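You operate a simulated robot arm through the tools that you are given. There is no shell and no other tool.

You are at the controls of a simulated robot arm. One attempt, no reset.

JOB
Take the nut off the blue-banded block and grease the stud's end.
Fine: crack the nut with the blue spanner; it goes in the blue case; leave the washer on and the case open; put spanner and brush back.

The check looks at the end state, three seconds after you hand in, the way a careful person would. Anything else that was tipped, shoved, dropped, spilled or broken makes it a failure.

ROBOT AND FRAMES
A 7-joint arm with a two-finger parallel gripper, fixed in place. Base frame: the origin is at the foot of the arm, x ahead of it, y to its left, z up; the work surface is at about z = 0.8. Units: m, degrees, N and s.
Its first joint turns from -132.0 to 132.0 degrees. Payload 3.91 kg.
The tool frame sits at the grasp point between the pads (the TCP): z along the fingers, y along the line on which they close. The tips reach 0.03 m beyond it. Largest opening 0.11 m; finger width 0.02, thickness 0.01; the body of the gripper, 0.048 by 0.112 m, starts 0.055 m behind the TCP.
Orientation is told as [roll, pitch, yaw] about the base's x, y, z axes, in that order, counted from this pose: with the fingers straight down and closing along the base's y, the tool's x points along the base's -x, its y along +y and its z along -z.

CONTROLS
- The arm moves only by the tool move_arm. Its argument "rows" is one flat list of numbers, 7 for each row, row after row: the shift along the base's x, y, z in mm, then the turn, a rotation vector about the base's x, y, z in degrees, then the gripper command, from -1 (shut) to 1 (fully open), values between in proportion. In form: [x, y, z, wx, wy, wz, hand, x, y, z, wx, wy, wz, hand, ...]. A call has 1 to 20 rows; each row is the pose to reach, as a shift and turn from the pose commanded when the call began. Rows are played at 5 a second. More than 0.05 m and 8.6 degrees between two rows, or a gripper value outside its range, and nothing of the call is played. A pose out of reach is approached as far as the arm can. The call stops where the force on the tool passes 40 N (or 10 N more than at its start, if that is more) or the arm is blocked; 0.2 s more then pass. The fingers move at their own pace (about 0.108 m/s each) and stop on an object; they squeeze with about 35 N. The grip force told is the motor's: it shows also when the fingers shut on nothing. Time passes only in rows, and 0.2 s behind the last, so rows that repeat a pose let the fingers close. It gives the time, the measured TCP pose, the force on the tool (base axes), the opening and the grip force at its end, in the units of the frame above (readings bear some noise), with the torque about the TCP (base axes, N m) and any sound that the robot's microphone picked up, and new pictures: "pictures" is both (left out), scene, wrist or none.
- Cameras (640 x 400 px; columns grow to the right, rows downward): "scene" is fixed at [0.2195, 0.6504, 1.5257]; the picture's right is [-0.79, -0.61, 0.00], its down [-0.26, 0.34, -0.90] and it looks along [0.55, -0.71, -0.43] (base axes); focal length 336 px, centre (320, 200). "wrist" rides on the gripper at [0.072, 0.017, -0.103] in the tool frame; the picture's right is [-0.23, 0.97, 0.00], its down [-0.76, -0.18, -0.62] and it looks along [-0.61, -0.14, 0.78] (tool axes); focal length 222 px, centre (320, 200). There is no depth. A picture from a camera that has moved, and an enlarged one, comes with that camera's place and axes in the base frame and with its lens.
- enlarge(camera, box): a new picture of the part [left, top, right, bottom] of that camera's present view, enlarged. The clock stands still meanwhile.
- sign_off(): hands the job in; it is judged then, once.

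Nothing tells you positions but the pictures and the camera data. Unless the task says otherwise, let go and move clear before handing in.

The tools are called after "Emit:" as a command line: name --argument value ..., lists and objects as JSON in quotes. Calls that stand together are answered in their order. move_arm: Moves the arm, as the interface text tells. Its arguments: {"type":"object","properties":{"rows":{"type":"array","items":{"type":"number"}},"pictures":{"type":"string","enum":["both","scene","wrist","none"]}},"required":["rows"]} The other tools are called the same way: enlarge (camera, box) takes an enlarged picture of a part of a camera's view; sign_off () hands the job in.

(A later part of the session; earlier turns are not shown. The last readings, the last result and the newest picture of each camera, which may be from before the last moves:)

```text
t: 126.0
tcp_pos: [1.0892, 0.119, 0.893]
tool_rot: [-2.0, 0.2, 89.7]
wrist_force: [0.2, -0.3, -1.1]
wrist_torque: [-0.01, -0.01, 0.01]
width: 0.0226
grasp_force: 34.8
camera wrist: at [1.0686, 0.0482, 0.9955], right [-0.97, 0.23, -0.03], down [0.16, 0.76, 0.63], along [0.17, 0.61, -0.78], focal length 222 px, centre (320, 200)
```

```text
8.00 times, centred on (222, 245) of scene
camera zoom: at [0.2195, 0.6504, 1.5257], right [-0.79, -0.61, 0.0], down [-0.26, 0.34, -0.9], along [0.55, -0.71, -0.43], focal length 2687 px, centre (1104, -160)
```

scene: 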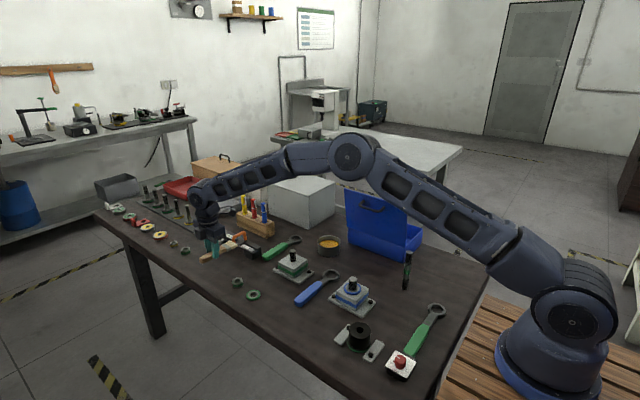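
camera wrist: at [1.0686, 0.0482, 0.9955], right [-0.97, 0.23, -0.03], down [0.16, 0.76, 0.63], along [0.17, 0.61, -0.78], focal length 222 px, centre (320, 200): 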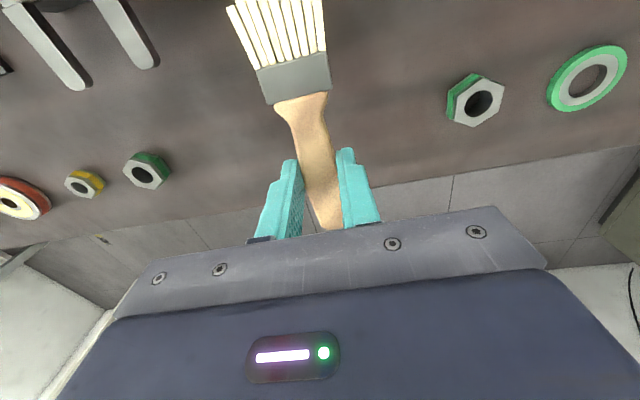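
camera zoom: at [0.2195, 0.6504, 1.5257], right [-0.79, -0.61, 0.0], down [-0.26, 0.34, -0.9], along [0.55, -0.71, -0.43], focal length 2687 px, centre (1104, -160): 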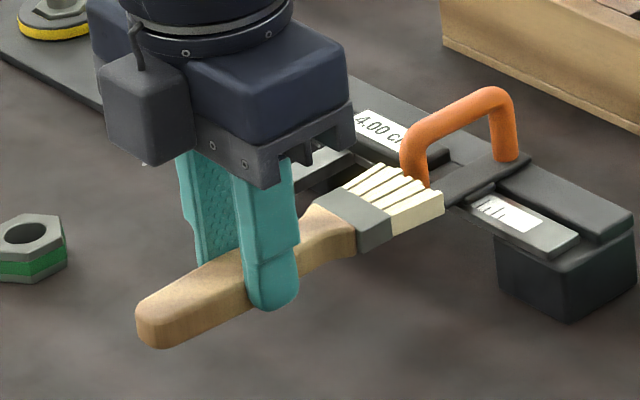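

The brush is held level by its handle. I raise it, retract inwards and turn it so the bristles point back towards the base.

Emit:
move_arm --rows '[0, 0, 40, 0, 0, 0, -1, -10, -5, 80, 0, 0, -4, -1, -25, -15, 115, 0, 0, -12, -1, -40, -25, 150, 0, 0, -20, -1, -55, -35, 180, 0, 0, -28, -1, -70, -45, 200, 0, 0, -36, -1, -85, -60, 210, 0, 0, -44, -1, -100, -80, 210, 0, 0, -52, -1, -115, -100, 210, 0, 0, -60, -1, -130, -120, 210, 0, 0, -68, -1, -145, -140, 210, 0, 0, -76, -1, -155, -160, 210, 0, 0, -84, -1, -165, -180, 210, 0, 0, -92, -1, -175, -200, 210, 0, 0, -100, -1, -180, -220, 210, 0, 0, -104, -1, -180, -220, 210, 0, 0, -104, -1]'

Emit:
enlarge --camera "scene" --box '[270, 120, 430, 260]'

```text
t: 129.4
tcp_pos: [0.9073, -0.1011, 1.1016]
tool_rot: [-2.0, 0.1, -14.1]
wrist_force: [0.4, -0.7, -0.2]
wrist_torque: [0.0, 0.02, 0.03]
width: 0.0229
grasp_force: 34.9
camera wrist: at [0.8436, -0.0621, 1.2051], right [0.46, 0.89, -0.03], down [0.7, -0.34, 0.63], along [0.55, -0.31, -0.78], focal length 222 px, centre (320, 200)
```

scene: 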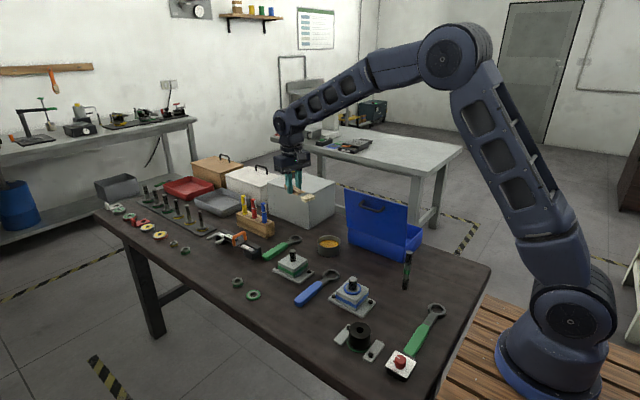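
wrist: 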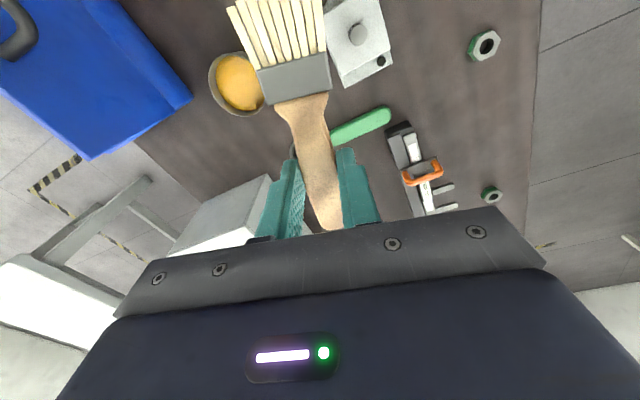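

```text
2.86 times, centred on (350, 190) of scene
camera zoom: at [0.2195, 0.6504, 1.5257], right [-0.79, -0.61, 0.0], down [-0.26, 0.34, -0.9], along [0.55, -0.71, -0.43], focal length 960 px, centre (234, 229)
```

zoom: 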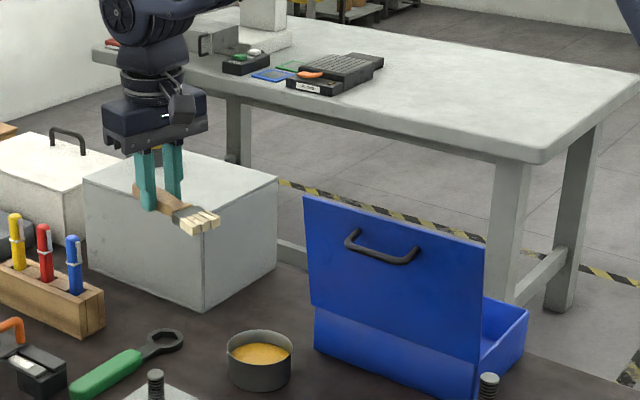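

Emit:
enlarge --camera "wrist" --box '[180, 0, 340, 130]'

Emit:
enlarge --camera "scene" --box '[305, 225, 353, 260]'

```text
3.08 times, centred on (260, 65) of wrist
camera zoom: at [0.8436, -0.0621, 1.2051], right [0.46, 0.89, -0.03], down [0.7, -0.34, 0.63], along [0.55, -0.31, -0.78], focal length 684 px, centre (505, 615)
```

zoom: 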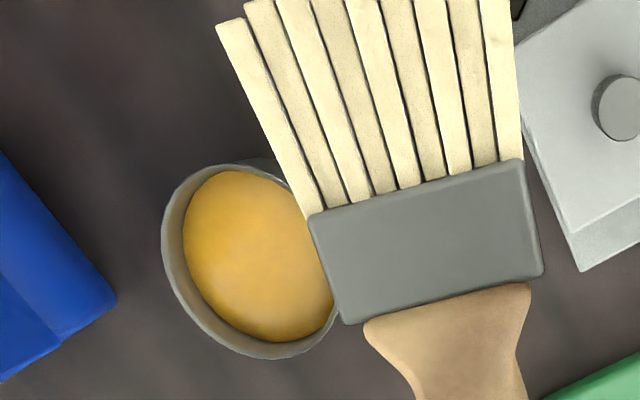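

```text
11.43 times, centred on (329, 242) of scene
camera zoom: at [0.2195, 0.6504, 1.5257], right [-0.79, -0.61, 0.0], down [-0.26, 0.34, -0.9], along [0.55, -0.71, -0.43], focal length 3838 px, centre (217, -286)
```

zoom: 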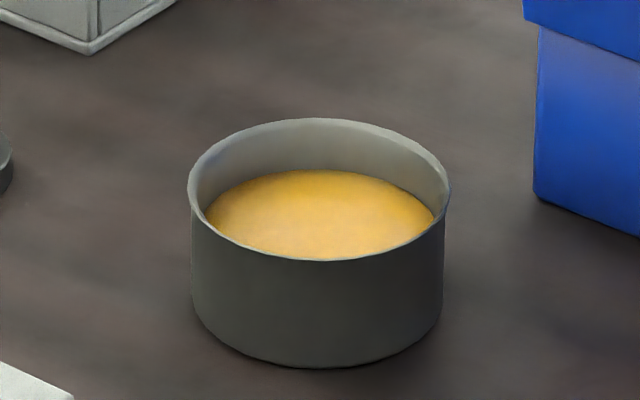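

The tin is centred at about (0.8505, -0.2175) with its rim at z≈0.838 and the grease at about 0.819. I tilt the brush about 50° bristles-down while moving above the tin.

Emit:
move_arm --rows '[-4, -15, -8, -1.5, -6, 0, -1, -8, -30, -16, -3, -12, 0, -1, -12, -46, -26, -4.5, -18, 0, -1, -16, -62, -36, -6, -24, 0, -1, -20, -78, -46, -7.5, -30, 0, -1, -24, -94, -56, -9, -36, 0, -1, -29, -110, -68, -10.5, -42, 0, -1, -34.4, -123, -80, -12.1, -48.5, 0, -1, -34.4, -123, -80, -12.1, -48.5, 0, -1, -34.4, -123, -80, -12.1, -48.5, 0, -1]'

Emit:
enlarge --camera "scene" --box '[280, 170, 400, 265]'

```text
t: 131.6
tcp_pos: [0.8747, -0.2244, 1.0235]
tool_rot: [-1.8, -49.9, -14.3]
wrist_force: [0.5, 0.0, -0.4]
wrist_torque: [0.0, 0.02, 0.0]
width: 0.0228
grasp_force: 34.1
camera wrist: at [0.7592, -0.1726, 1.034], right [0.4, 0.9, 0.15], down [-0.03, -0.16, 0.99], along [0.91, -0.4, -0.04], focal length 222 px, centre (320, 200)
```

scene: 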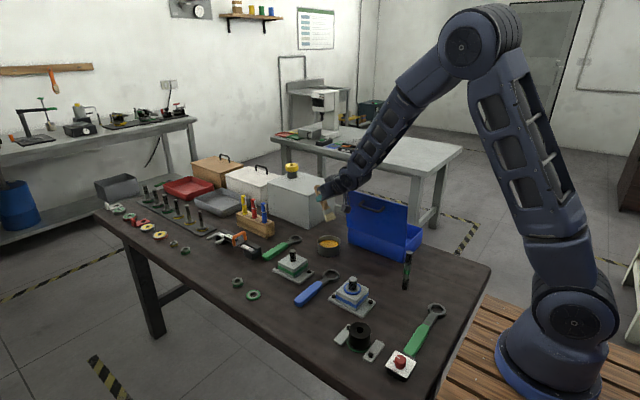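
wrist: 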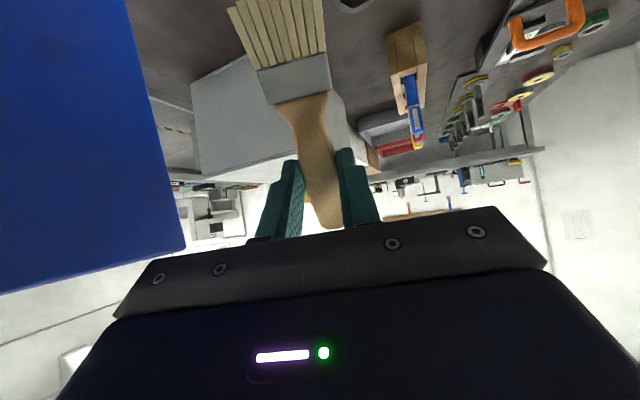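

```text
4.21 times, centred on (340, 218) of scene
camera zoom: at [0.2195, 0.6504, 1.5257], right [-0.79, -0.61, 0.0], down [-0.26, 0.34, -0.9], along [0.55, -0.71, -0.43], focal length 1414 px, centre (236, 126)
```

zoom: 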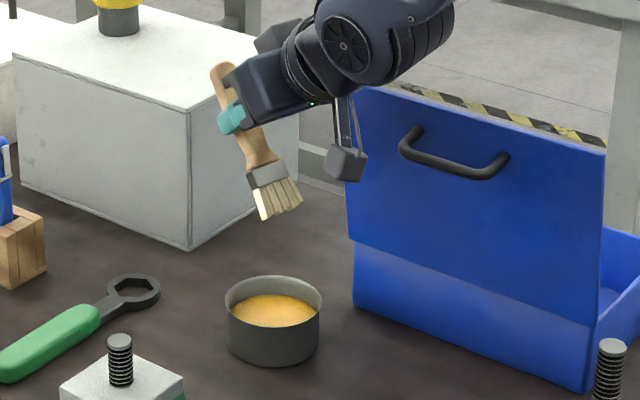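

The brush tip hangs above the tin, slightly lower than predicted. I lower it to rim level and check the centring before dipping.

Emit:
move_arm --rows '[0, 0, -30, 0, 0, 0, -1, 0, 0, -60, 0, 0, 0, -1, 0, 0, -85, 0, 0, 0, -1, 0, 0, -85, 0, 0, 0, -1]'

Emit:
enlarge --camera "scene" --box '[297, 205, 377, 260]'

```text
t: 132.6
tcp_pos: [0.8759, -0.2246, 0.9362]
tool_rot: [-1.9, -49.8, -14.4]
wrist_force: [0.8, 0.3, 0.3]
wrist_torque: [0.01, -0.04, 0.0]
width: 0.0227
grasp_force: 35.1
camera wrist: at [0.7592, -0.1734, 0.947], right [0.41, 0.9, 0.15], down [-0.03, -0.16, 0.99], along [0.91, -0.4, -0.04], focal length 222 px, centre (320, 200)
```

scene: 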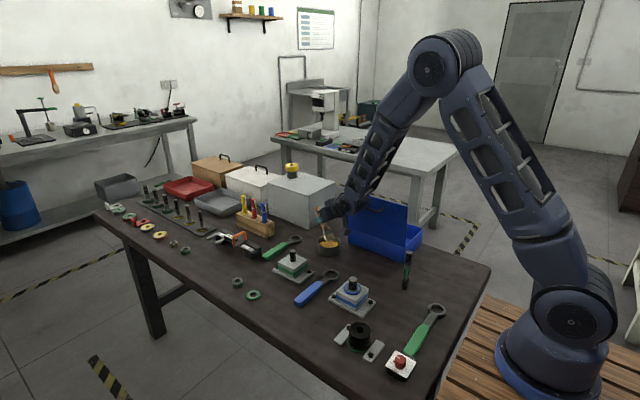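
wrist: 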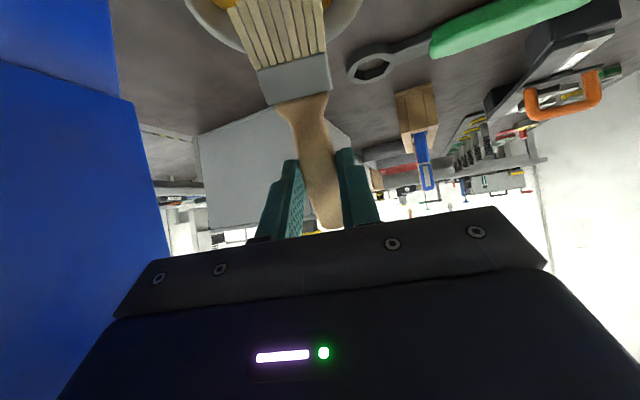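

```text
7.27 times, centred on (337, 232) of scene
camera zoom: at [0.2195, 0.6504, 1.5257], right [-0.79, -0.61, 0.0], down [-0.26, 0.34, -0.9], along [0.55, -0.71, -0.43], focal length 2442 px, centre (196, -36)
```

zoom: 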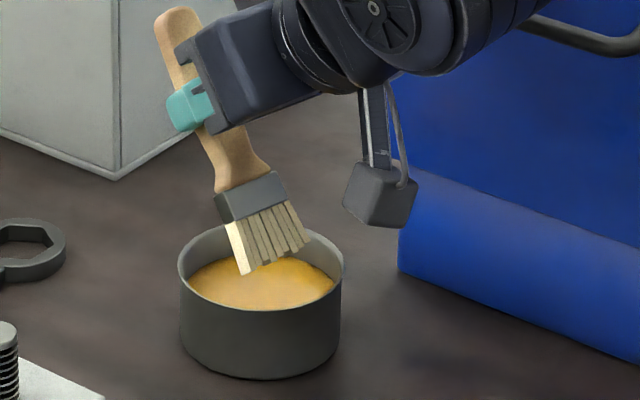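

The tip is well inside the rim. I dip about 8 mm into the grease, make a tiny stir clear of the walls, and lift straight out.

Emit:
move_arm --rows '[3, -1, -10, 0, 0, 0, -1, 4, -1, -22, 0, 0, 0, -1, 4, -1, -32, 0, 0, 0, -1, 4, -1, -38, 0, 0, 0, -1, 4, -1, -38, 0, 0, 0, -1]' --pictures "none"

Emit:
enlarge --camera "scene" --box '[297, 205, 377, 260]'

```text
t: 133.8
tcp_pos: [0.8782, -0.2247, 0.8999]
tool_rot: [-1.8, -50.0, -14.2]
wrist_force: [7.0, -2.5, 20.7]
wrist_torque: [0.38, 0.31, -0.06]
width: 0.0228
grasp_force: 34.9
```

```text
7.27 times, centred on (337, 232) of scene
camera zoom: at [0.2195, 0.6504, 1.5257], right [-0.79, -0.61, 0.0], down [-0.26, 0.34, -0.9], along [0.55, -0.71, -0.43], focal length 2442 px, centre (196, -36)
```

zoom: 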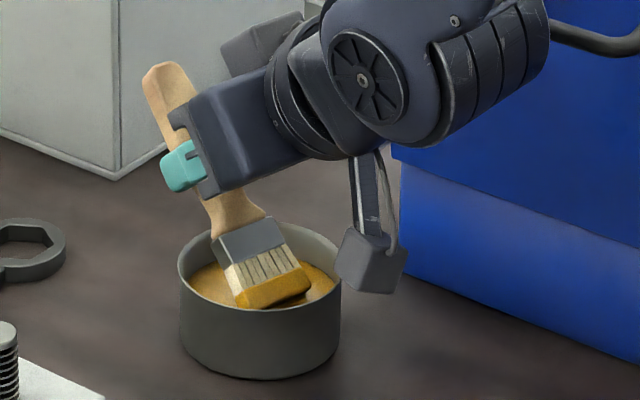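

The bristle ends are coated with grease and touched bottom lightly. I lift straight up.

Emit:
move_arm --rows '[0, 0, 5, 0, 0, 0, -1, 0, 0, 20, 0, 0, 0, -1, 0, 0, 50, 0, 0, 0, -1, 0, 0, 90, 0, 0, 0, -1, 0, 0, 130, 0, 0, 0, -1, 0, 0, 165, 0, 0, 0, -1, 0, 0, 165, 0, 0, 0, -1]'

Emit:
enlarge --camera "scene" --box '[280, 160, 400, 260]'

Emit:
enlarge --camera "scene" --box '[305, 225, 353, 260]'

```text
t: 135.4
tcp_pos: [0.8763, -0.2244, 1.0657]
tool_rot: [-1.8, -49.9, -14.3]
wrist_force: [0.4, -0.1, -1.0]
wrist_torque: [0.02, -0.02, 0.0]
width: 0.0225
grasp_force: 35.0
camera wrist: at [0.7618, -0.1727, 1.0763], right [0.4, 0.9, 0.15], down [-0.03, -0.16, 0.99], along [0.91, -0.4, -0.04], focal length 222 px, centre (320, 200)
```

scene: 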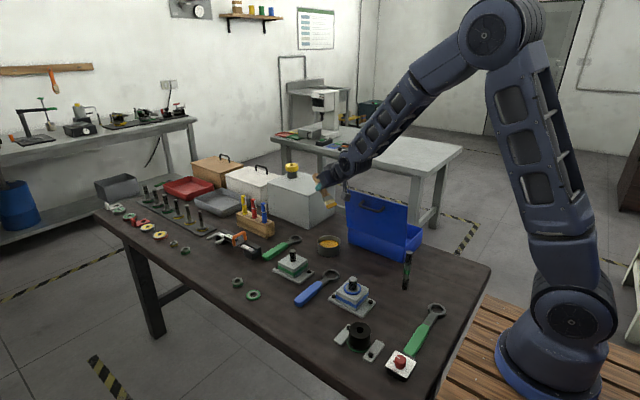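
wrist: 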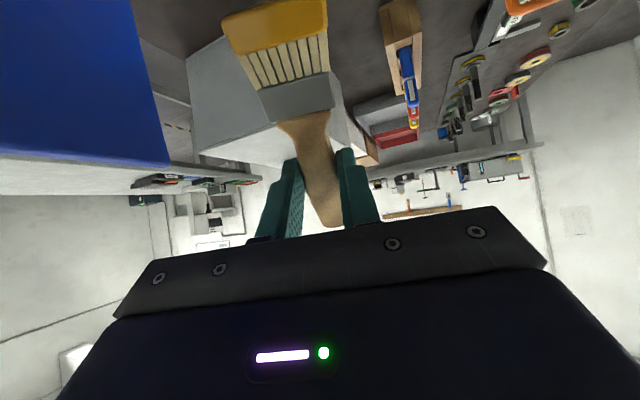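

```text
4.00 times, centred on (340, 210) of scene
camera zoom: at [0.2195, 0.6504, 1.5257], right [-0.79, -0.61, 0.0], down [-0.26, 0.34, -0.9], along [0.55, -0.71, -0.43], focal length 1343 px, centre (240, 160)
```

zoom: 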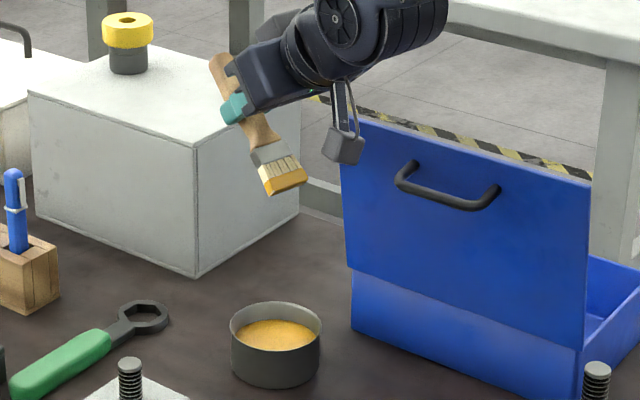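

```text
11.43 times, centred on (329, 242) of scene
camera zoom: at [0.2195, 0.6504, 1.5257], right [-0.79, -0.61, 0.0], down [-0.26, 0.34, -0.9], along [0.55, -0.71, -0.43], focal length 3838 px, centre (217, -286)
```

zoom: 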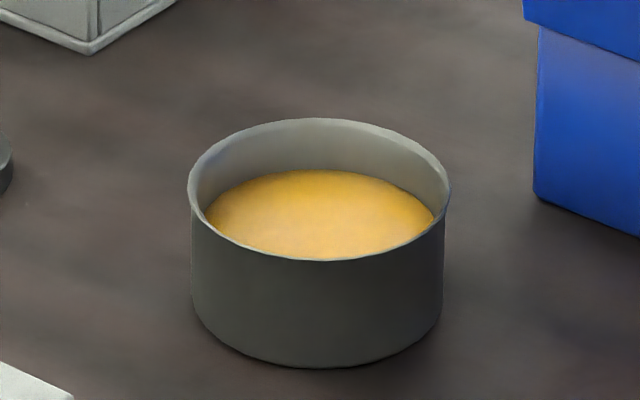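

The tin hasn't moved, nothing spilled, and the bristles are loaded. I carry the brush above the stud at the same tilt.

Emit:
move_arm --rows '[-30, 25, 0, 0, 0, 0, -1, -60, 50, 0, 0, 0, 0, -1, -90, 76, 0, 0, 0, 0, -1, -120, 101, 0, 0, 0, 0, -1, -150, 126, 0, 0, 0, 0, -1, -180, 152, -10, 0, 0, 0, -1, -206, 175, -25, 0, 0, 0, -1, -206, 175, -25, 0, 0, 0, -1]'

Emit:
enlarge --camera "scene" --box '[300, 210, 412, 300]'

```text
t: 137.2
tcp_pos: [0.6693, -0.0499, 1.0391]
tool_rot: [-1.9, -49.9, -14.2]
wrist_force: [0.8, -0.6, -0.8]
wrist_torque: [0.0, -0.02, -0.04]
width: 0.0227
grasp_force: 34.7
camera wrist: at [0.5546, 0.0015, 1.0496], right [0.4, 0.9, 0.15], down [-0.03, -0.16, 0.99], along [0.91, -0.4, -0.04], focal length 222 px, centre (320, 200)
```

scene: 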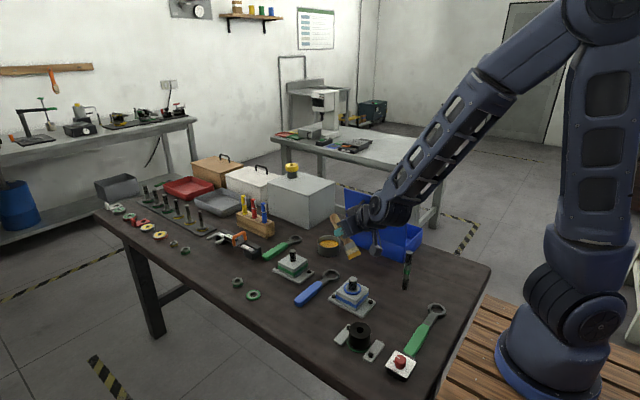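
wrist: 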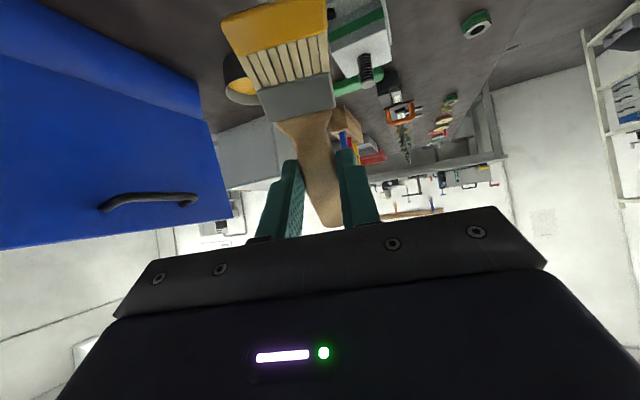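

```text
4.44 times, centred on (356, 255) of scene
camera zoom: at [0.2195, 0.6504, 1.5257], right [-0.79, -0.61, 0.0], down [-0.26, 0.34, -0.9], along [0.55, -0.71, -0.43], focal length 1493 px, centre (160, -44)
```

zoom: 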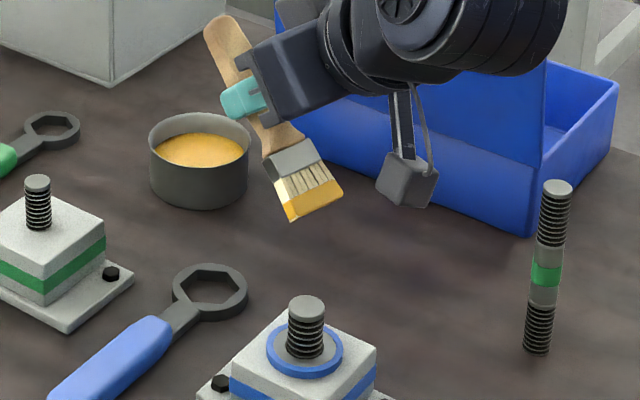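

The grease is loaded, and the brush has pitched up about 10° in the grip, so its tip is now about (-47, +12, -72) mm from the TCP. I lower it towards the stud end and check.

Emit:
move_arm --rows '[1, -0.5, -25, 0, 0, 0, -1, 1.8, -1, -50, 0, 0, 0, -1, 1.8, -1, -66, 0, 0, 0, -1, 1.8, -1, -66, 0, 0, 0, -1]' --pictures "none"

Emit:
enlarge --camera "scene" --box '[313, 235, 409, 295]'

```text
t: 138.2
tcp_pos: [0.6731, -0.0509, 0.9705]
tool_rot: [-1.8, -50.0, -14.3]
wrist_force: [-0.2, -0.6, -0.8]
wrist_torque: [-0.01, 0.0, 0.0]
width: 0.0226
grasp_force: 35.5
```

```text
6.67 times, centred on (361, 265) of scene
camera zoom: at [0.2195, 0.6504, 1.5257], right [-0.79, -0.61, 0.0], down [-0.26, 0.34, -0.9], along [0.55, -0.71, -0.43], focal length 2239 px, centre (47, -233)
```

zoom: 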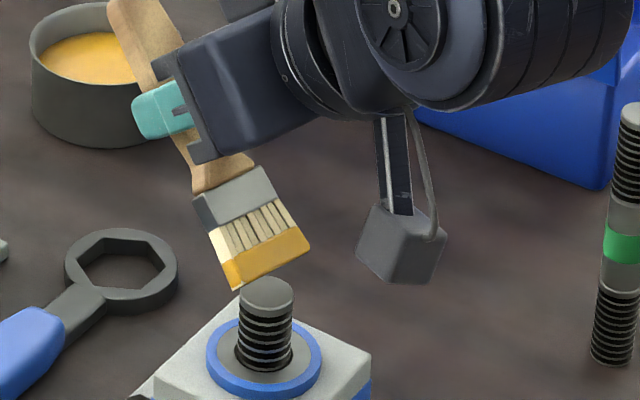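

Emit:
move_arm --rows '[0, -1, -5, 0, 0, 0, -1, 0, -2, -10, 0, 0, 0, -1, 0, -2, -10, 0, 0, 0, -1]' --pictures "none"

Emit:
enlarge --camera "scene" --box '[325, 255, 381, 290]'

```text
t: 139.0
tcp_pos: [0.6726, -0.0541, 0.9628]
tool_rot: [-1.8, -50.1, -14.2]
wrist_force: [0.0, -0.5, 5.3]
wrist_torque: [0.11, 0.18, -0.01]
width: 0.023
grasp_force: 34.6
```

```text
11.43 times, centred on (353, 272) of scene
camera zoom: at [0.2195, 0.6504, 1.5257], right [-0.79, -0.61, 0.0], down [-0.26, 0.34, -0.9], along [0.55, -0.71, -0.43], focal length 3838 px, centre (-57, -629)
```

zoom: 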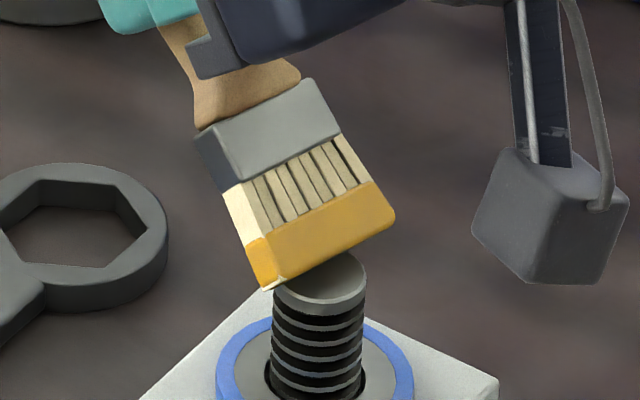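

The bristles touch the stud end lightly (about 6 N). I wipe across it with small strokes.

Emit:
move_arm --rows '[-3, 1, 0, 0, 0, 0, -1, -6, 2, 0, 0, 0, 0, -1, -8, 3, 0, 0, 0, 0, -1, -8, 3, 0, 0, 0, 0, -1]' --pictures "none"

Emit:
enlarge --camera "scene" --box '[325, 255, 381, 290]'

```text
t: 140.0
tcp_pos: [0.6651, -0.0509, 0.9624]
tool_rot: [-1.9, -49.9, -14.2]
wrist_force: [-0.4, -0.5, 0.1]
wrist_torque: [0.0, 0.0, -0.02]
width: 0.023
grasp_force: 35.4
```

```text
11.43 times, centred on (353, 272) of scene
camera zoom: at [0.2195, 0.6504, 1.5257], right [-0.79, -0.61, 0.0], down [-0.26, 0.34, -0.9], along [0.55, -0.71, -0.43], focal length 3838 px, centre (-57, -629)
```

zoom: 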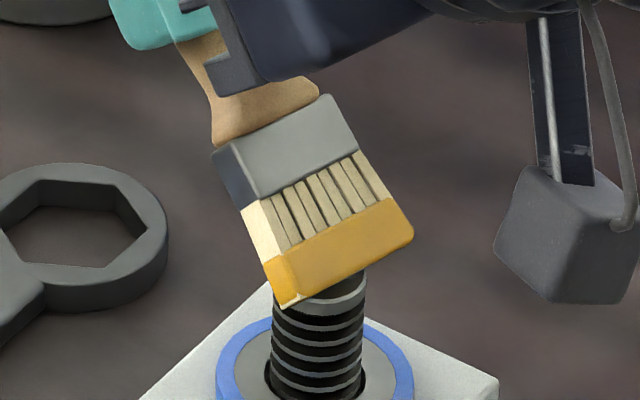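

Emit:
move_arm --rows '[0, 0, -1, 0, 0, 0, -1, 0, 0, -2, 0, 0, 0, -1, 0, 0, -2, 0, 0, 0, -1]' --pictures "none"

Emit:
enlarge --camera "scene" --box '[337, 262, 369, 282]'

```text
t: 140.8
tcp_pos: [0.6667, -0.0501, 0.9618]
tool_rot: [-1.8, -50.0, -14.4]
wrist_force: [2.5, -1.6, 17.5]
wrist_torque: [0.25, 0.51, 0.03]
width: 0.0225
grasp_force: 34.9
```

```text
16.00 times, centred on (353, 272) of scene
camera zoom: at [0.2195, 0.6504, 1.5257], right [-0.79, -0.61, 0.0], down [-0.26, 0.34, -0.9], along [0.55, -0.71, -0.43], focal length 5373 px, centre (-208, -952)
```

zoom: 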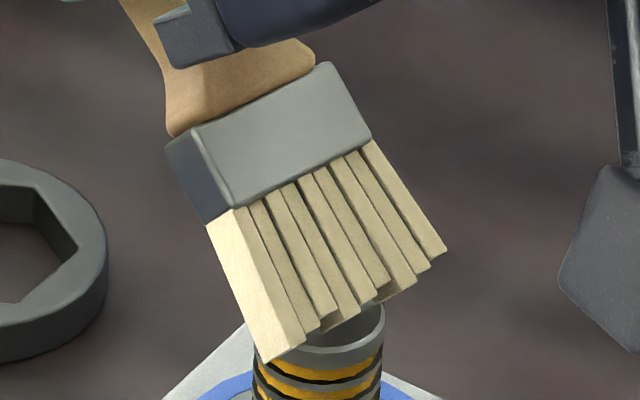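

The grease has transferred: the stud now shows yellow and the bristles are clean. I lift off and look at the stud.

Emit:
move_arm --rows '[0, 0, 4, 0, 0, 0, -1, 0, 0, 15, 0, 0, 0, -1, 0, 0, 45, 0, 0, 0, -1, 0, 0, 85, 0, 0, 0, -1, 0, 0, 125, 0, 0, 0, -1, 0, 0, 150, 0, 0, 0, -1, 0, 0, 150, 0, 0, 0, -1]'

Emit:
enlarge --camera "scene" --box '[325, 262, 381, 297]'

Emit:
enlarge --camera "scene" --box '[310, 160, 410, 240]'

```text
t: 142.4
tcp_pos: [0.6656, -0.0498, 1.1107]
tool_rot: [-1.8, -49.8, -14.3]
wrist_force: [-0.5, -0.3, -0.6]
wrist_torque: [-0.01, 0.03, -0.01]
width: 0.0226
grasp_force: 34.6
camera wrist: at [0.5495, 0.0013, 1.1219], right [0.4, 0.9, 0.15], down [-0.03, -0.16, 0.99], along [0.91, -0.4, -0.04], focal length 222 px, centre (320, 200)
```

scene: 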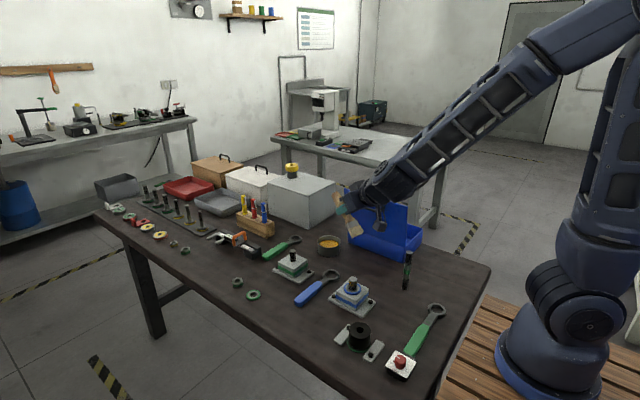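
wrist: 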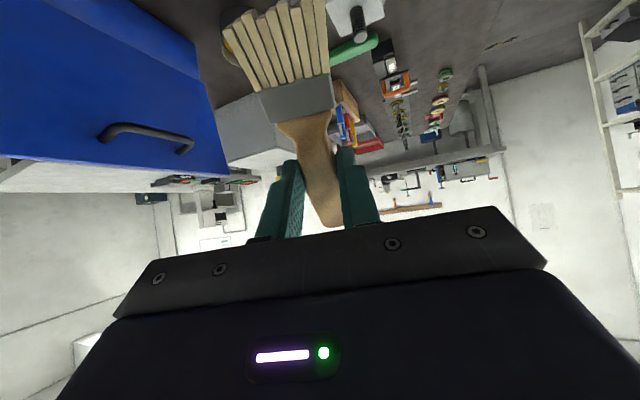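

```text
11.43 times, centred on (353, 280) of scene
camera zoom: at [0.2195, 0.6504, 1.5257], right [-0.79, -0.61, 0.0], down [-0.26, 0.34, -0.9], along [0.55, -0.71, -0.43], focal length 3838 px, centre (-57, -709)
```

zoom: 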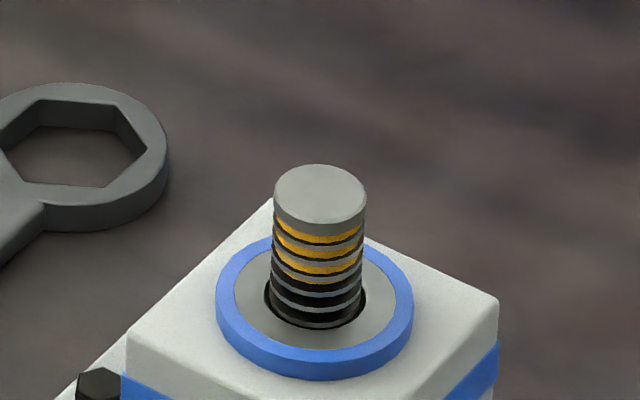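

```text
5.00 times, centred on (360, 200) of scene
camera zoom: at [0.2195, 0.6504, 1.5257], right [-0.79, -0.61, 0.0], down [-0.26, 0.34, -0.9], along [0.55, -0.71, -0.43], focal length 1679 px, centre (120, 200)
```

zoom: 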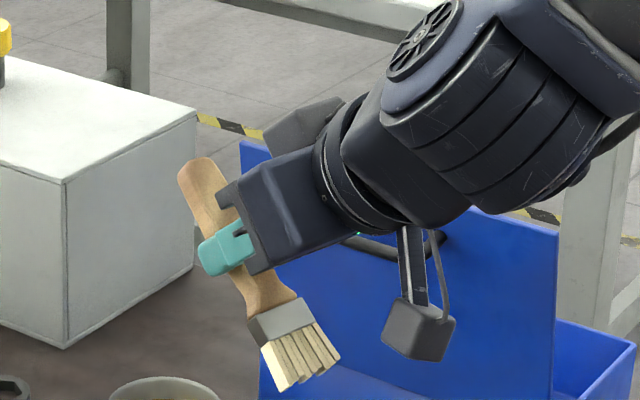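

The upper threads and end of the stud now carry grease. Next I take the brush home: level it (it sits about 10.6° pitched in the grip), yaw back, and move to its spot.

Emit:
move_arm --rows '[25, 6, 10, 1.4, 5.5, 0, -1, 55, 13, 20, 2.8, 11, 0, -1, 85, 20, 30, 4.2, 16.5, 0, -1, 115, 28, 40, 5.6, 22, 0, -1, 145, 36, 40, 7, 27.5, 0, -1, 175, 44, 40, 8.3, 33, 0, -1, 204, 50, 40, 9.5, 38.2, 0, -1, 204, 50, 40, 9.5, 38.2, 0, -1]' --pictures "none"

Emit:
move_arm --rows '[15, 6, -5, 0, 0, 8, -1, 32, 14, -10, 0, 0, 16, -1, 49, 22, -15, 0, 0, 24, -1, 66, 30, -20, 0, 0, 32, -1, 83, 38, -28, 0, 0, 40, -1, 100, 47, -38, 0, 0, 48, -1, 117, 56, -48, 0, 0, 56, -1, 134, 65, -60, 0, 0, 64, -1, 151, 74, -72, 0, 0, 72, -1, 168, 83, -86, 0, 0, 80, -1, 185, 92, -100, 0, 0, 88, -1, 202, 101, -115, 0, 0, 96, -1, 219.6, 110.5, -130, 0, 0, 104, -1, 219.6, 110.5, -150, 0, 0, 104, -1, 219.6, 110.5, -150, 0, 0, 104, -1]'

Emit:
enlarge --camera "scene" --box '[170, 190, 266, 250]'

```text
t: 144.2
tcp_pos: [0.8684, 0.0022, 1.1515]
tool_rot: [-2.1, -10.5, -14.2]
wrist_force: [-0.3, 0.9, -0.2]
wrist_torque: [0.0, 0.03, 0.0]
width: 0.0228
grasp_force: 35.5
```

```text
t: 147.4
tcp_pos: [1.0066, 0.1416, 1.0118]
tool_rot: [-7.2, -17.9, 50.1]
wrist_force: [0.9, 0.4, -0.2]
wrist_torque: [0.01, -0.01, 0.02]
width: 0.0228
grasp_force: 35.1
out of reach, approached as far as the arm can: row 8, 9, 10, 11, 12, 13, 14, 15
camera wrist: at [0.9207, 0.0856, 1.0853], right [-0.58, 0.81, -0.05], down [0.41, 0.34, 0.84], along [0.7, 0.47, -0.53], focal length 222 px, centre (320, 200)
```

scene: 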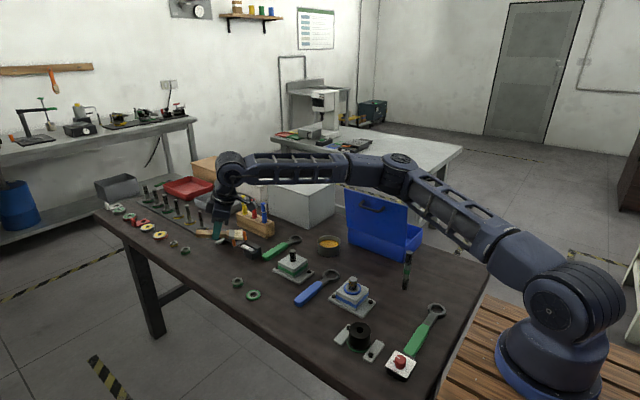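
wrist: 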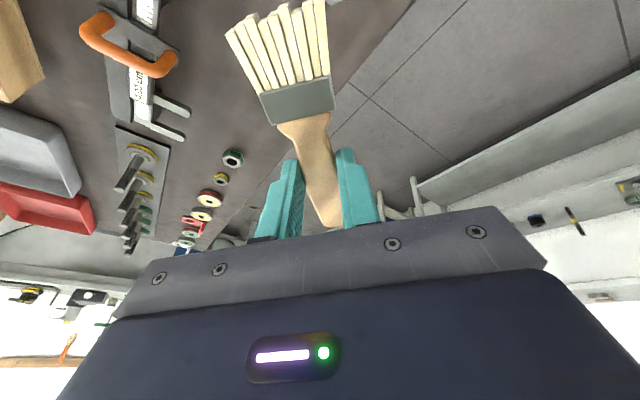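

```text
6.67 times, centred on (218, 220) of scene
camera zoom: at [0.2195, 0.6504, 1.5257], right [-0.79, -0.61, 0.0], down [-0.26, 0.34, -0.9], along [0.55, -0.71, -0.43], focal length 2239 px, centre (1000, 67)
```

zoom: 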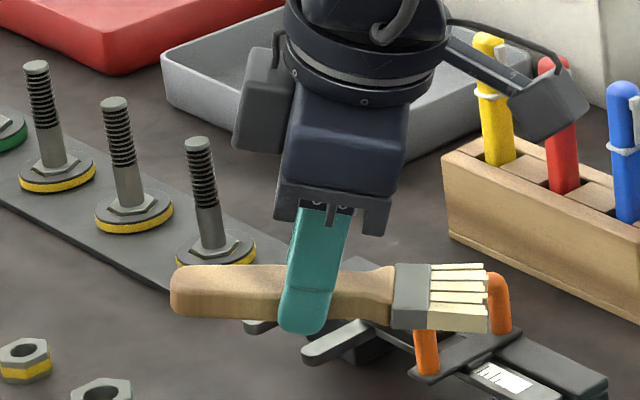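

The arm hit a joint limit partway through the yaw. I pause to see what pose it considers commanded.

Emit:
move_arm --rows '[0, 0, 0, 0, 0, 0, -1]' --pictures "none"

```text
t: 147.8
tcp_pos: [1.0075, 0.142, 1.0127]
tool_rot: [-7.1, -17.9, 50.1]
wrist_force: [-0.2, 0.6, 0.0]
wrist_torque: [-0.04, 0.02, -0.01]
width: 0.0228
grasp_force: 35.2
```

Emit:
move_arm --rows '[-25, -6, 15, 0, 0, -7, -1, -50, -12, 30, 0, 0, -14, -1, -75, -18, 50, 0, 0, -21, -1, -100, -26, 70, 0, 0, -28, -1, -125, -34, 90, 0, 0, -35, -1, -150, -42, 110, 0, 0, -42, -1, -180, -50, 120, 0, 0, -50, -1, -210, -60, 120, 0, 0, -50, -1, -210, -60, 120, 0, 0, -50, -1]' --pictures "none"

Emit:
move_arm --rows '[0, 0, 0, 2, 6, 0, -1, 0, 0, 0, 4, 12, 0, -1, 0, 0, 0, 7, 17.5, 0, -1, 0, 0, 0, 7, 17.5, 0, -1]'

```text
t: 149.8
tcp_pos: [0.7956, 0.0791, 1.134]
tool_rot: [-7.2, -17.9, 0.1]
wrist_force: [-1.0, -0.2, 0.1]
wrist_torque: [-0.01, -0.02, -0.01]
width: 0.0229
grasp_force: 35.3
```

```text
t: 150.8
tcp_pos: [0.7981, 0.0811, 1.1315]
tool_rot: [-0.2, -0.2, -1.1]
wrist_force: [-0.2, -0.5, 0.9]
wrist_torque: [0.01, 0.01, -0.01]
width: 0.0226
grasp_force: 34.4
camera wrist: at [0.7254, 0.1002, 1.2349], right [0.24, 0.97, 0.0], down [0.76, -0.19, 0.63], along [0.61, -0.16, -0.78], focal length 222 px, centre (320, 200)
```

scene: 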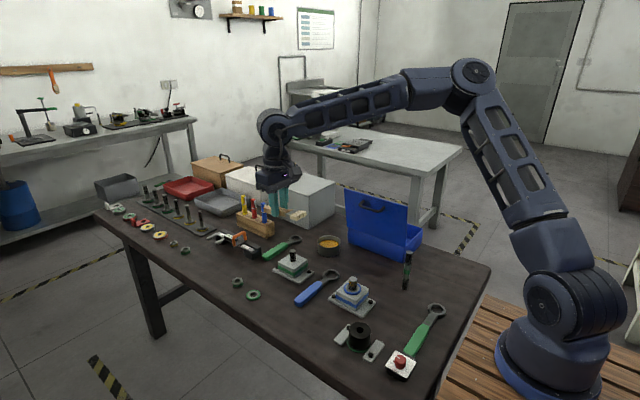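
wrist: 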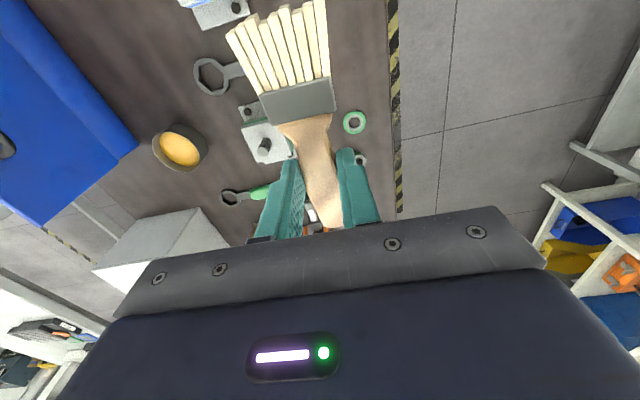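

The wrist is back to neutral. I repeat the sequence that worked before: yaw to 90° at moderate reach, upright, then go outwards.

Emit:
move_arm --rows '[20, 5, -12, 0, 0, 7, -1, 40, 10, -24, 0, 0, 14, -1, 60, 14, -36, 0, 0, 21, -1, 80, 17, -48, 0, 0, 28, -1, 100, 20, -60, 0, 0, 35, -1, 115, 23, -70, 0, 0, 42, -1, 132, 29, -80, 0, 0, 49, -1, 132, 29, -80, 0, 0, 56, -1, 132, 29, -80, 0, 0, 63, -1, 132, 29, -80, 0, 0, 70, -1, 132, 29, -80, 0, 0, 77, -1, 132, 29, -80, 0, 0, 84, -1, 132, 29, -80, 0, 0, 91, -1, 132, 29, -80, 0, 0, 91, -1]'

```text
t: 153.8
tcp_pos: [0.924, 0.1213, 1.0487]
tool_rot: [-0.6, -0.1, 52.1]
wrist_force: [0.8, -0.2, -0.5]
wrist_torque: [0.01, 0.03, 0.01]
width: 0.023
grasp_force: 35.2
out of reach, approached as far as the arm can: row 8, 9, 10, 11, 12, 13, 14
camera wrist: at [0.866, 0.0752, 1.1522], right [-0.63, 0.78, -0.01], down [0.6, 0.49, 0.63], along [0.49, 0.39, -0.78], focal length 222 px, centre (320, 200)
```

scene: 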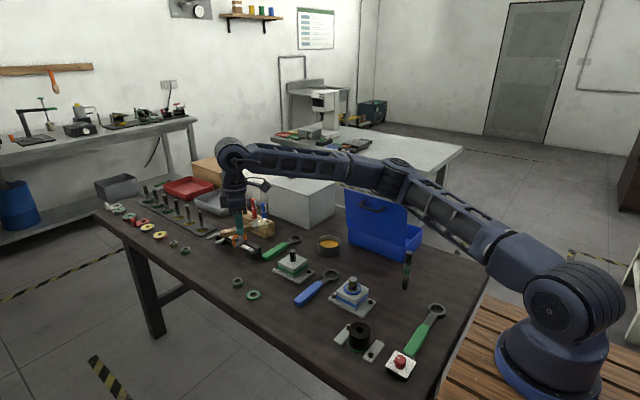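
wrist: 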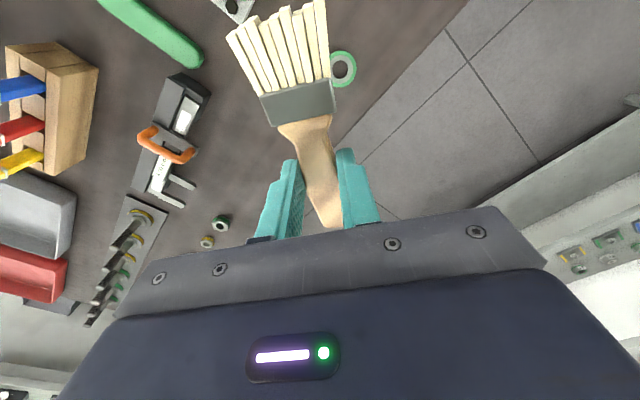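

The wrist's last joint is now wound differently, probably from passing its singularity during the steep tilt. I go back to a comfortable place and unwind by turning the other way.

Emit:
move_arm --rows '[-25, -6, 10, 0, 0, -8, -1, -50, -12, 20, 0, 0, -16, -1, -75, -18, 30, 0, 0, -24, -1, -100, -26, 40, 0, 0, -32, -1, -125, -34, 50, 0, 0, -40, -1, -150, -42, 60, 0, 0, -48, -1, -150, -42, 60, 0, 0, -52, -1, -150, -42, 60, 0, 0, -60, -1, -150, -42, 60, 0, 0, -68, -1, -150, -42, 60, 0, 0, -76, -1, -150, -42, 60, 0, 0, -84, -1, -150, -42, 60, 0, 0, -92, -1, -150, -42, 60, 0, 0, -100, -1]'

```text
t: 156.6
tcp_pos: [0.7749, 0.0794, 1.1086]
tool_rot: [-0.5, -0.1, -47.9]
wrist_force: [1.0, 0.5, -0.1]
wrist_torque: [-0.03, 0.04, 0.02]
width: 0.0228
grasp_force: 35.7
camera wrist: at [0.7401, 0.1462, 1.211], right [0.88, 0.48, -0.01], down [0.38, -0.68, 0.63], along [0.3, -0.55, -0.78], focal length 222 px, centre (320, 200)
```

scene: 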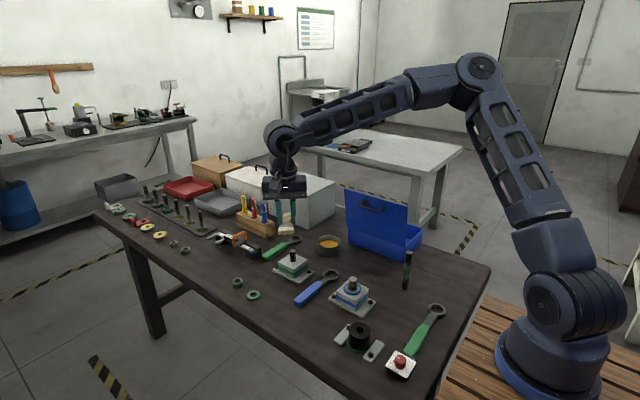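
wrist: 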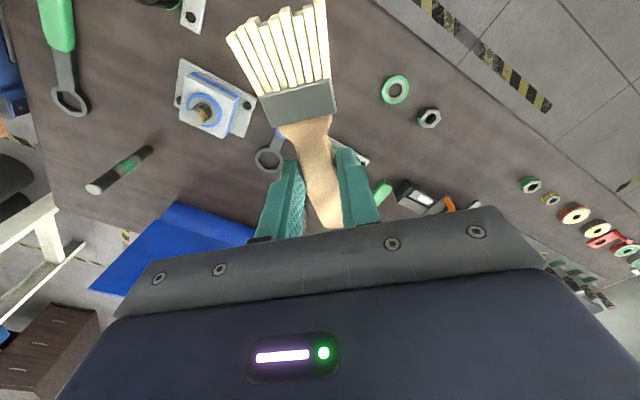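

Emit:
move_arm --rows '[0, 0, 0, 0, 0, -8, -1, 0, 0, 0, 0, 0, -16, -1, 0, 0, 0, 0, 0, -24, -1, 0, 0, 0, 0, 0, -32, -1, 0, 0, 0, 0, 0, -40, -1, 0, 0, 0, 0, 0, -48, -1, 0, 0, 0, 0, 0, -56, -1, 0, 0, 0, 0, 0, -64, -1, 0, 0, 0, 0, 0, -72, -1, 0, 0, 0, 0, 0, -80, -1, 0, 0, 0, 0, 0, -88, -1, 0, 0, 0, 0, 0, -96, -1, 0, 0, 0, 0, 0, -104, -1, 0, 0, 0, 0, 0, -112, -1, 0, 0, 0, 0, 0, -120, -1]'

```text
t: 159.8
tcp_pos: [0.7758, 0.0796, 1.1086]
tool_rot: [-0.6, -0.1, -167.9]
wrist_force: [0.3, 0.9, -0.3]
wrist_torque: [-0.03, 0.01, -0.02]
width: 0.0228
grasp_force: 34.8
camera wrist: at [0.8499, 0.0772, 1.2111], right [-0.02, -1.0, -0.01], down [-0.78, 0.01, 0.63], along [-0.63, 0.02, -0.78], focal length 222 px, centre (320, 200)
```

scene: 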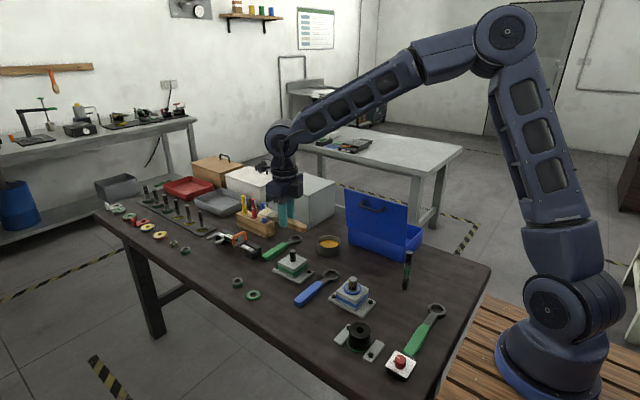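
wrist: 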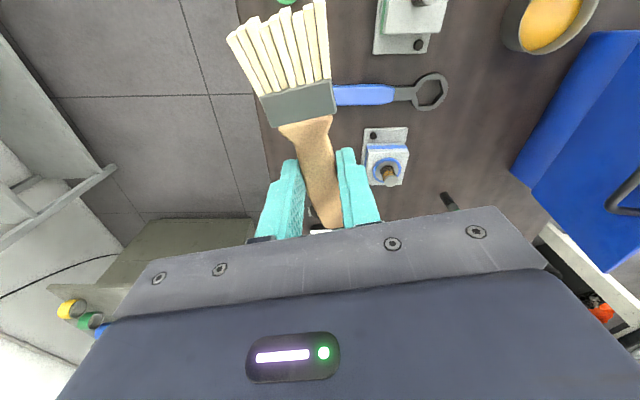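

Unwinding works and the elbow is high again. I continue to -270° (= +90°).

Emit:
move_arm --rows '[0, 0, 0, 0, 0, -8, -1, 0, 0, 0, 0, 0, -16, -1, 0, 0, 0, 0, 0, -24, -1, 0, 0, 0, 0, 0, -32, -1, 0, 0, 0, 0, 0, -40, -1, 0, 0, 0, 0, 0, -48, -1, 0, 0, 0, 0, 0, -56, -1, 0, 0, 0, 0, 0, -64, -1, 0, 0, 0, 0, 0, -72, -1, 0, 0, 0, 0, 0, -80, -1, 0, 0, 0, 0, 0, -88, -1, 0, 0, 0, 0, 0, -96, -1, 0, 0, 0, 0, 0, -102, -1, 0, 0, 0, 0, 0, -102, -1]'

```text
t: 162.8
tcp_pos: [0.7746, 0.0787, 1.1079]
tool_rot: [-0.6, -0.1, 90.0]
wrist_force: [1.1, -0.3, 0.1]
wrist_torque: [0.0, 0.0, -0.02]
width: 0.0228
grasp_force: 35.2
camera wrist: at [0.7572, 0.0077, 1.2115], right [-0.97, 0.23, -0.01], down [0.17, 0.76, 0.63], along [0.15, 0.61, -0.78], focal length 222 px, centre (320, 200)
```

scene: 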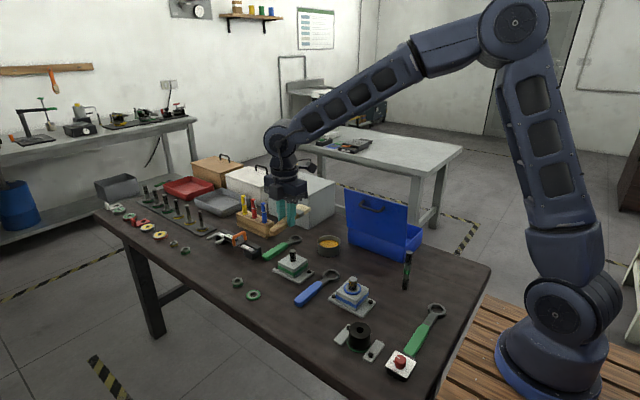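
wrist: 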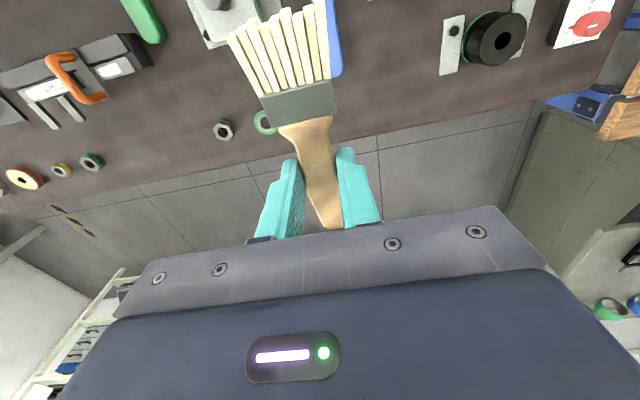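

Yaw 90° is reached. Next I move outward over the brush's home spot.

Emit:
move_arm --rows '[40, 4, -12, 0, 0, 0, -1, 80, 8, -25, 0, 0, 0, -1, 120, 12, -40, 0, 0, 0, -1, 160, 16, -55, 0, 0, 0, -1, 200, 20, -70, 0, 0, 0, -1, 240, 24, -85, 0, 0, 0, -1, 280, 28, -100, 0, -1, 0, -1, 314.6, 32, -118, 0, -1.5, 0, -1, 314.6, 32, -138, 0, -1.5, 0, -1, 314.6, 32, -138, 0, -1.5, 0, -1]'

Emit:
enlarge --camera "scene" --box '[170, 195, 266, 255]'

```text
t: 165.0
tcp_pos: [1.0895, 0.1112, 0.9707]
tool_rot: [-2.2, -0.1, 90.1]
wrist_force: [0.3, 0.5, -1.0]
wrist_torque: [-0.01, 0.02, 0.01]
width: 0.0226
grasp_force: 35.5
camera wrist: at [1.0689, 0.0399, 1.073], right [-0.97, 0.23, -0.04], down [0.15, 0.76, 0.63], along [0.17, 0.61, -0.77], focal length 222 px, centre (320, 200)
```

scene: 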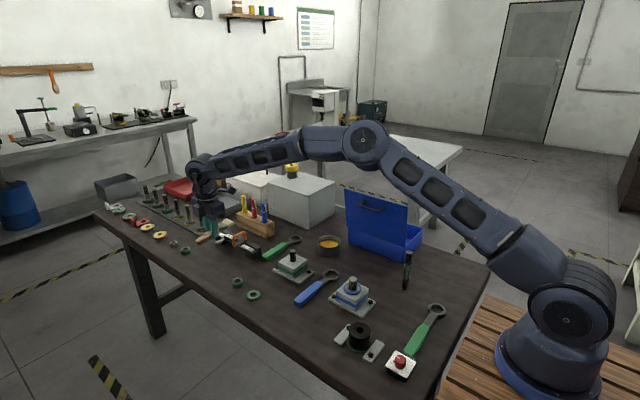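
wrist: 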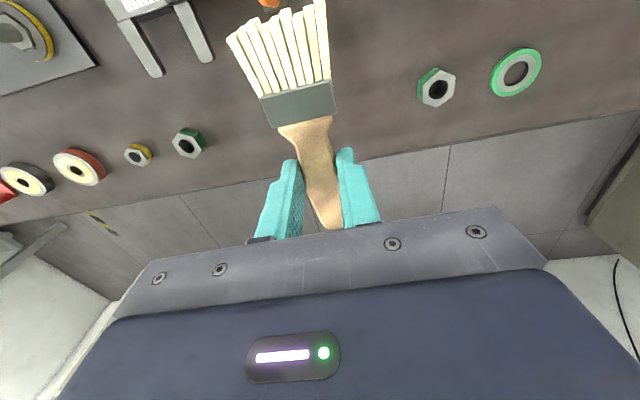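

```text
6.67 times, centred on (218, 225) of scene
camera zoom: at [0.2195, 0.6504, 1.5257], right [-0.79, -0.61, 0.0], down [-0.26, 0.34, -0.9], along [0.55, -0.71, -0.43], focal length 2239 px, centre (1000, 33)
```

zoom: 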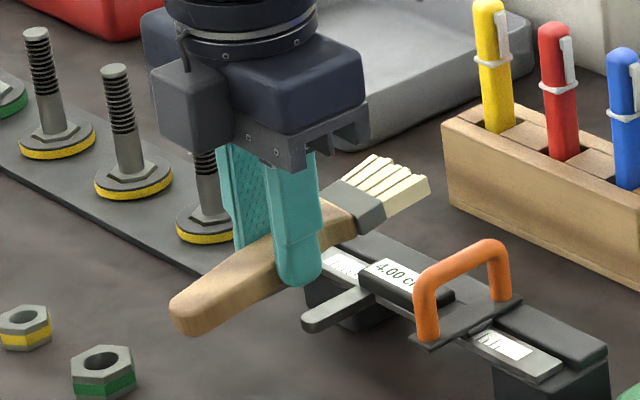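

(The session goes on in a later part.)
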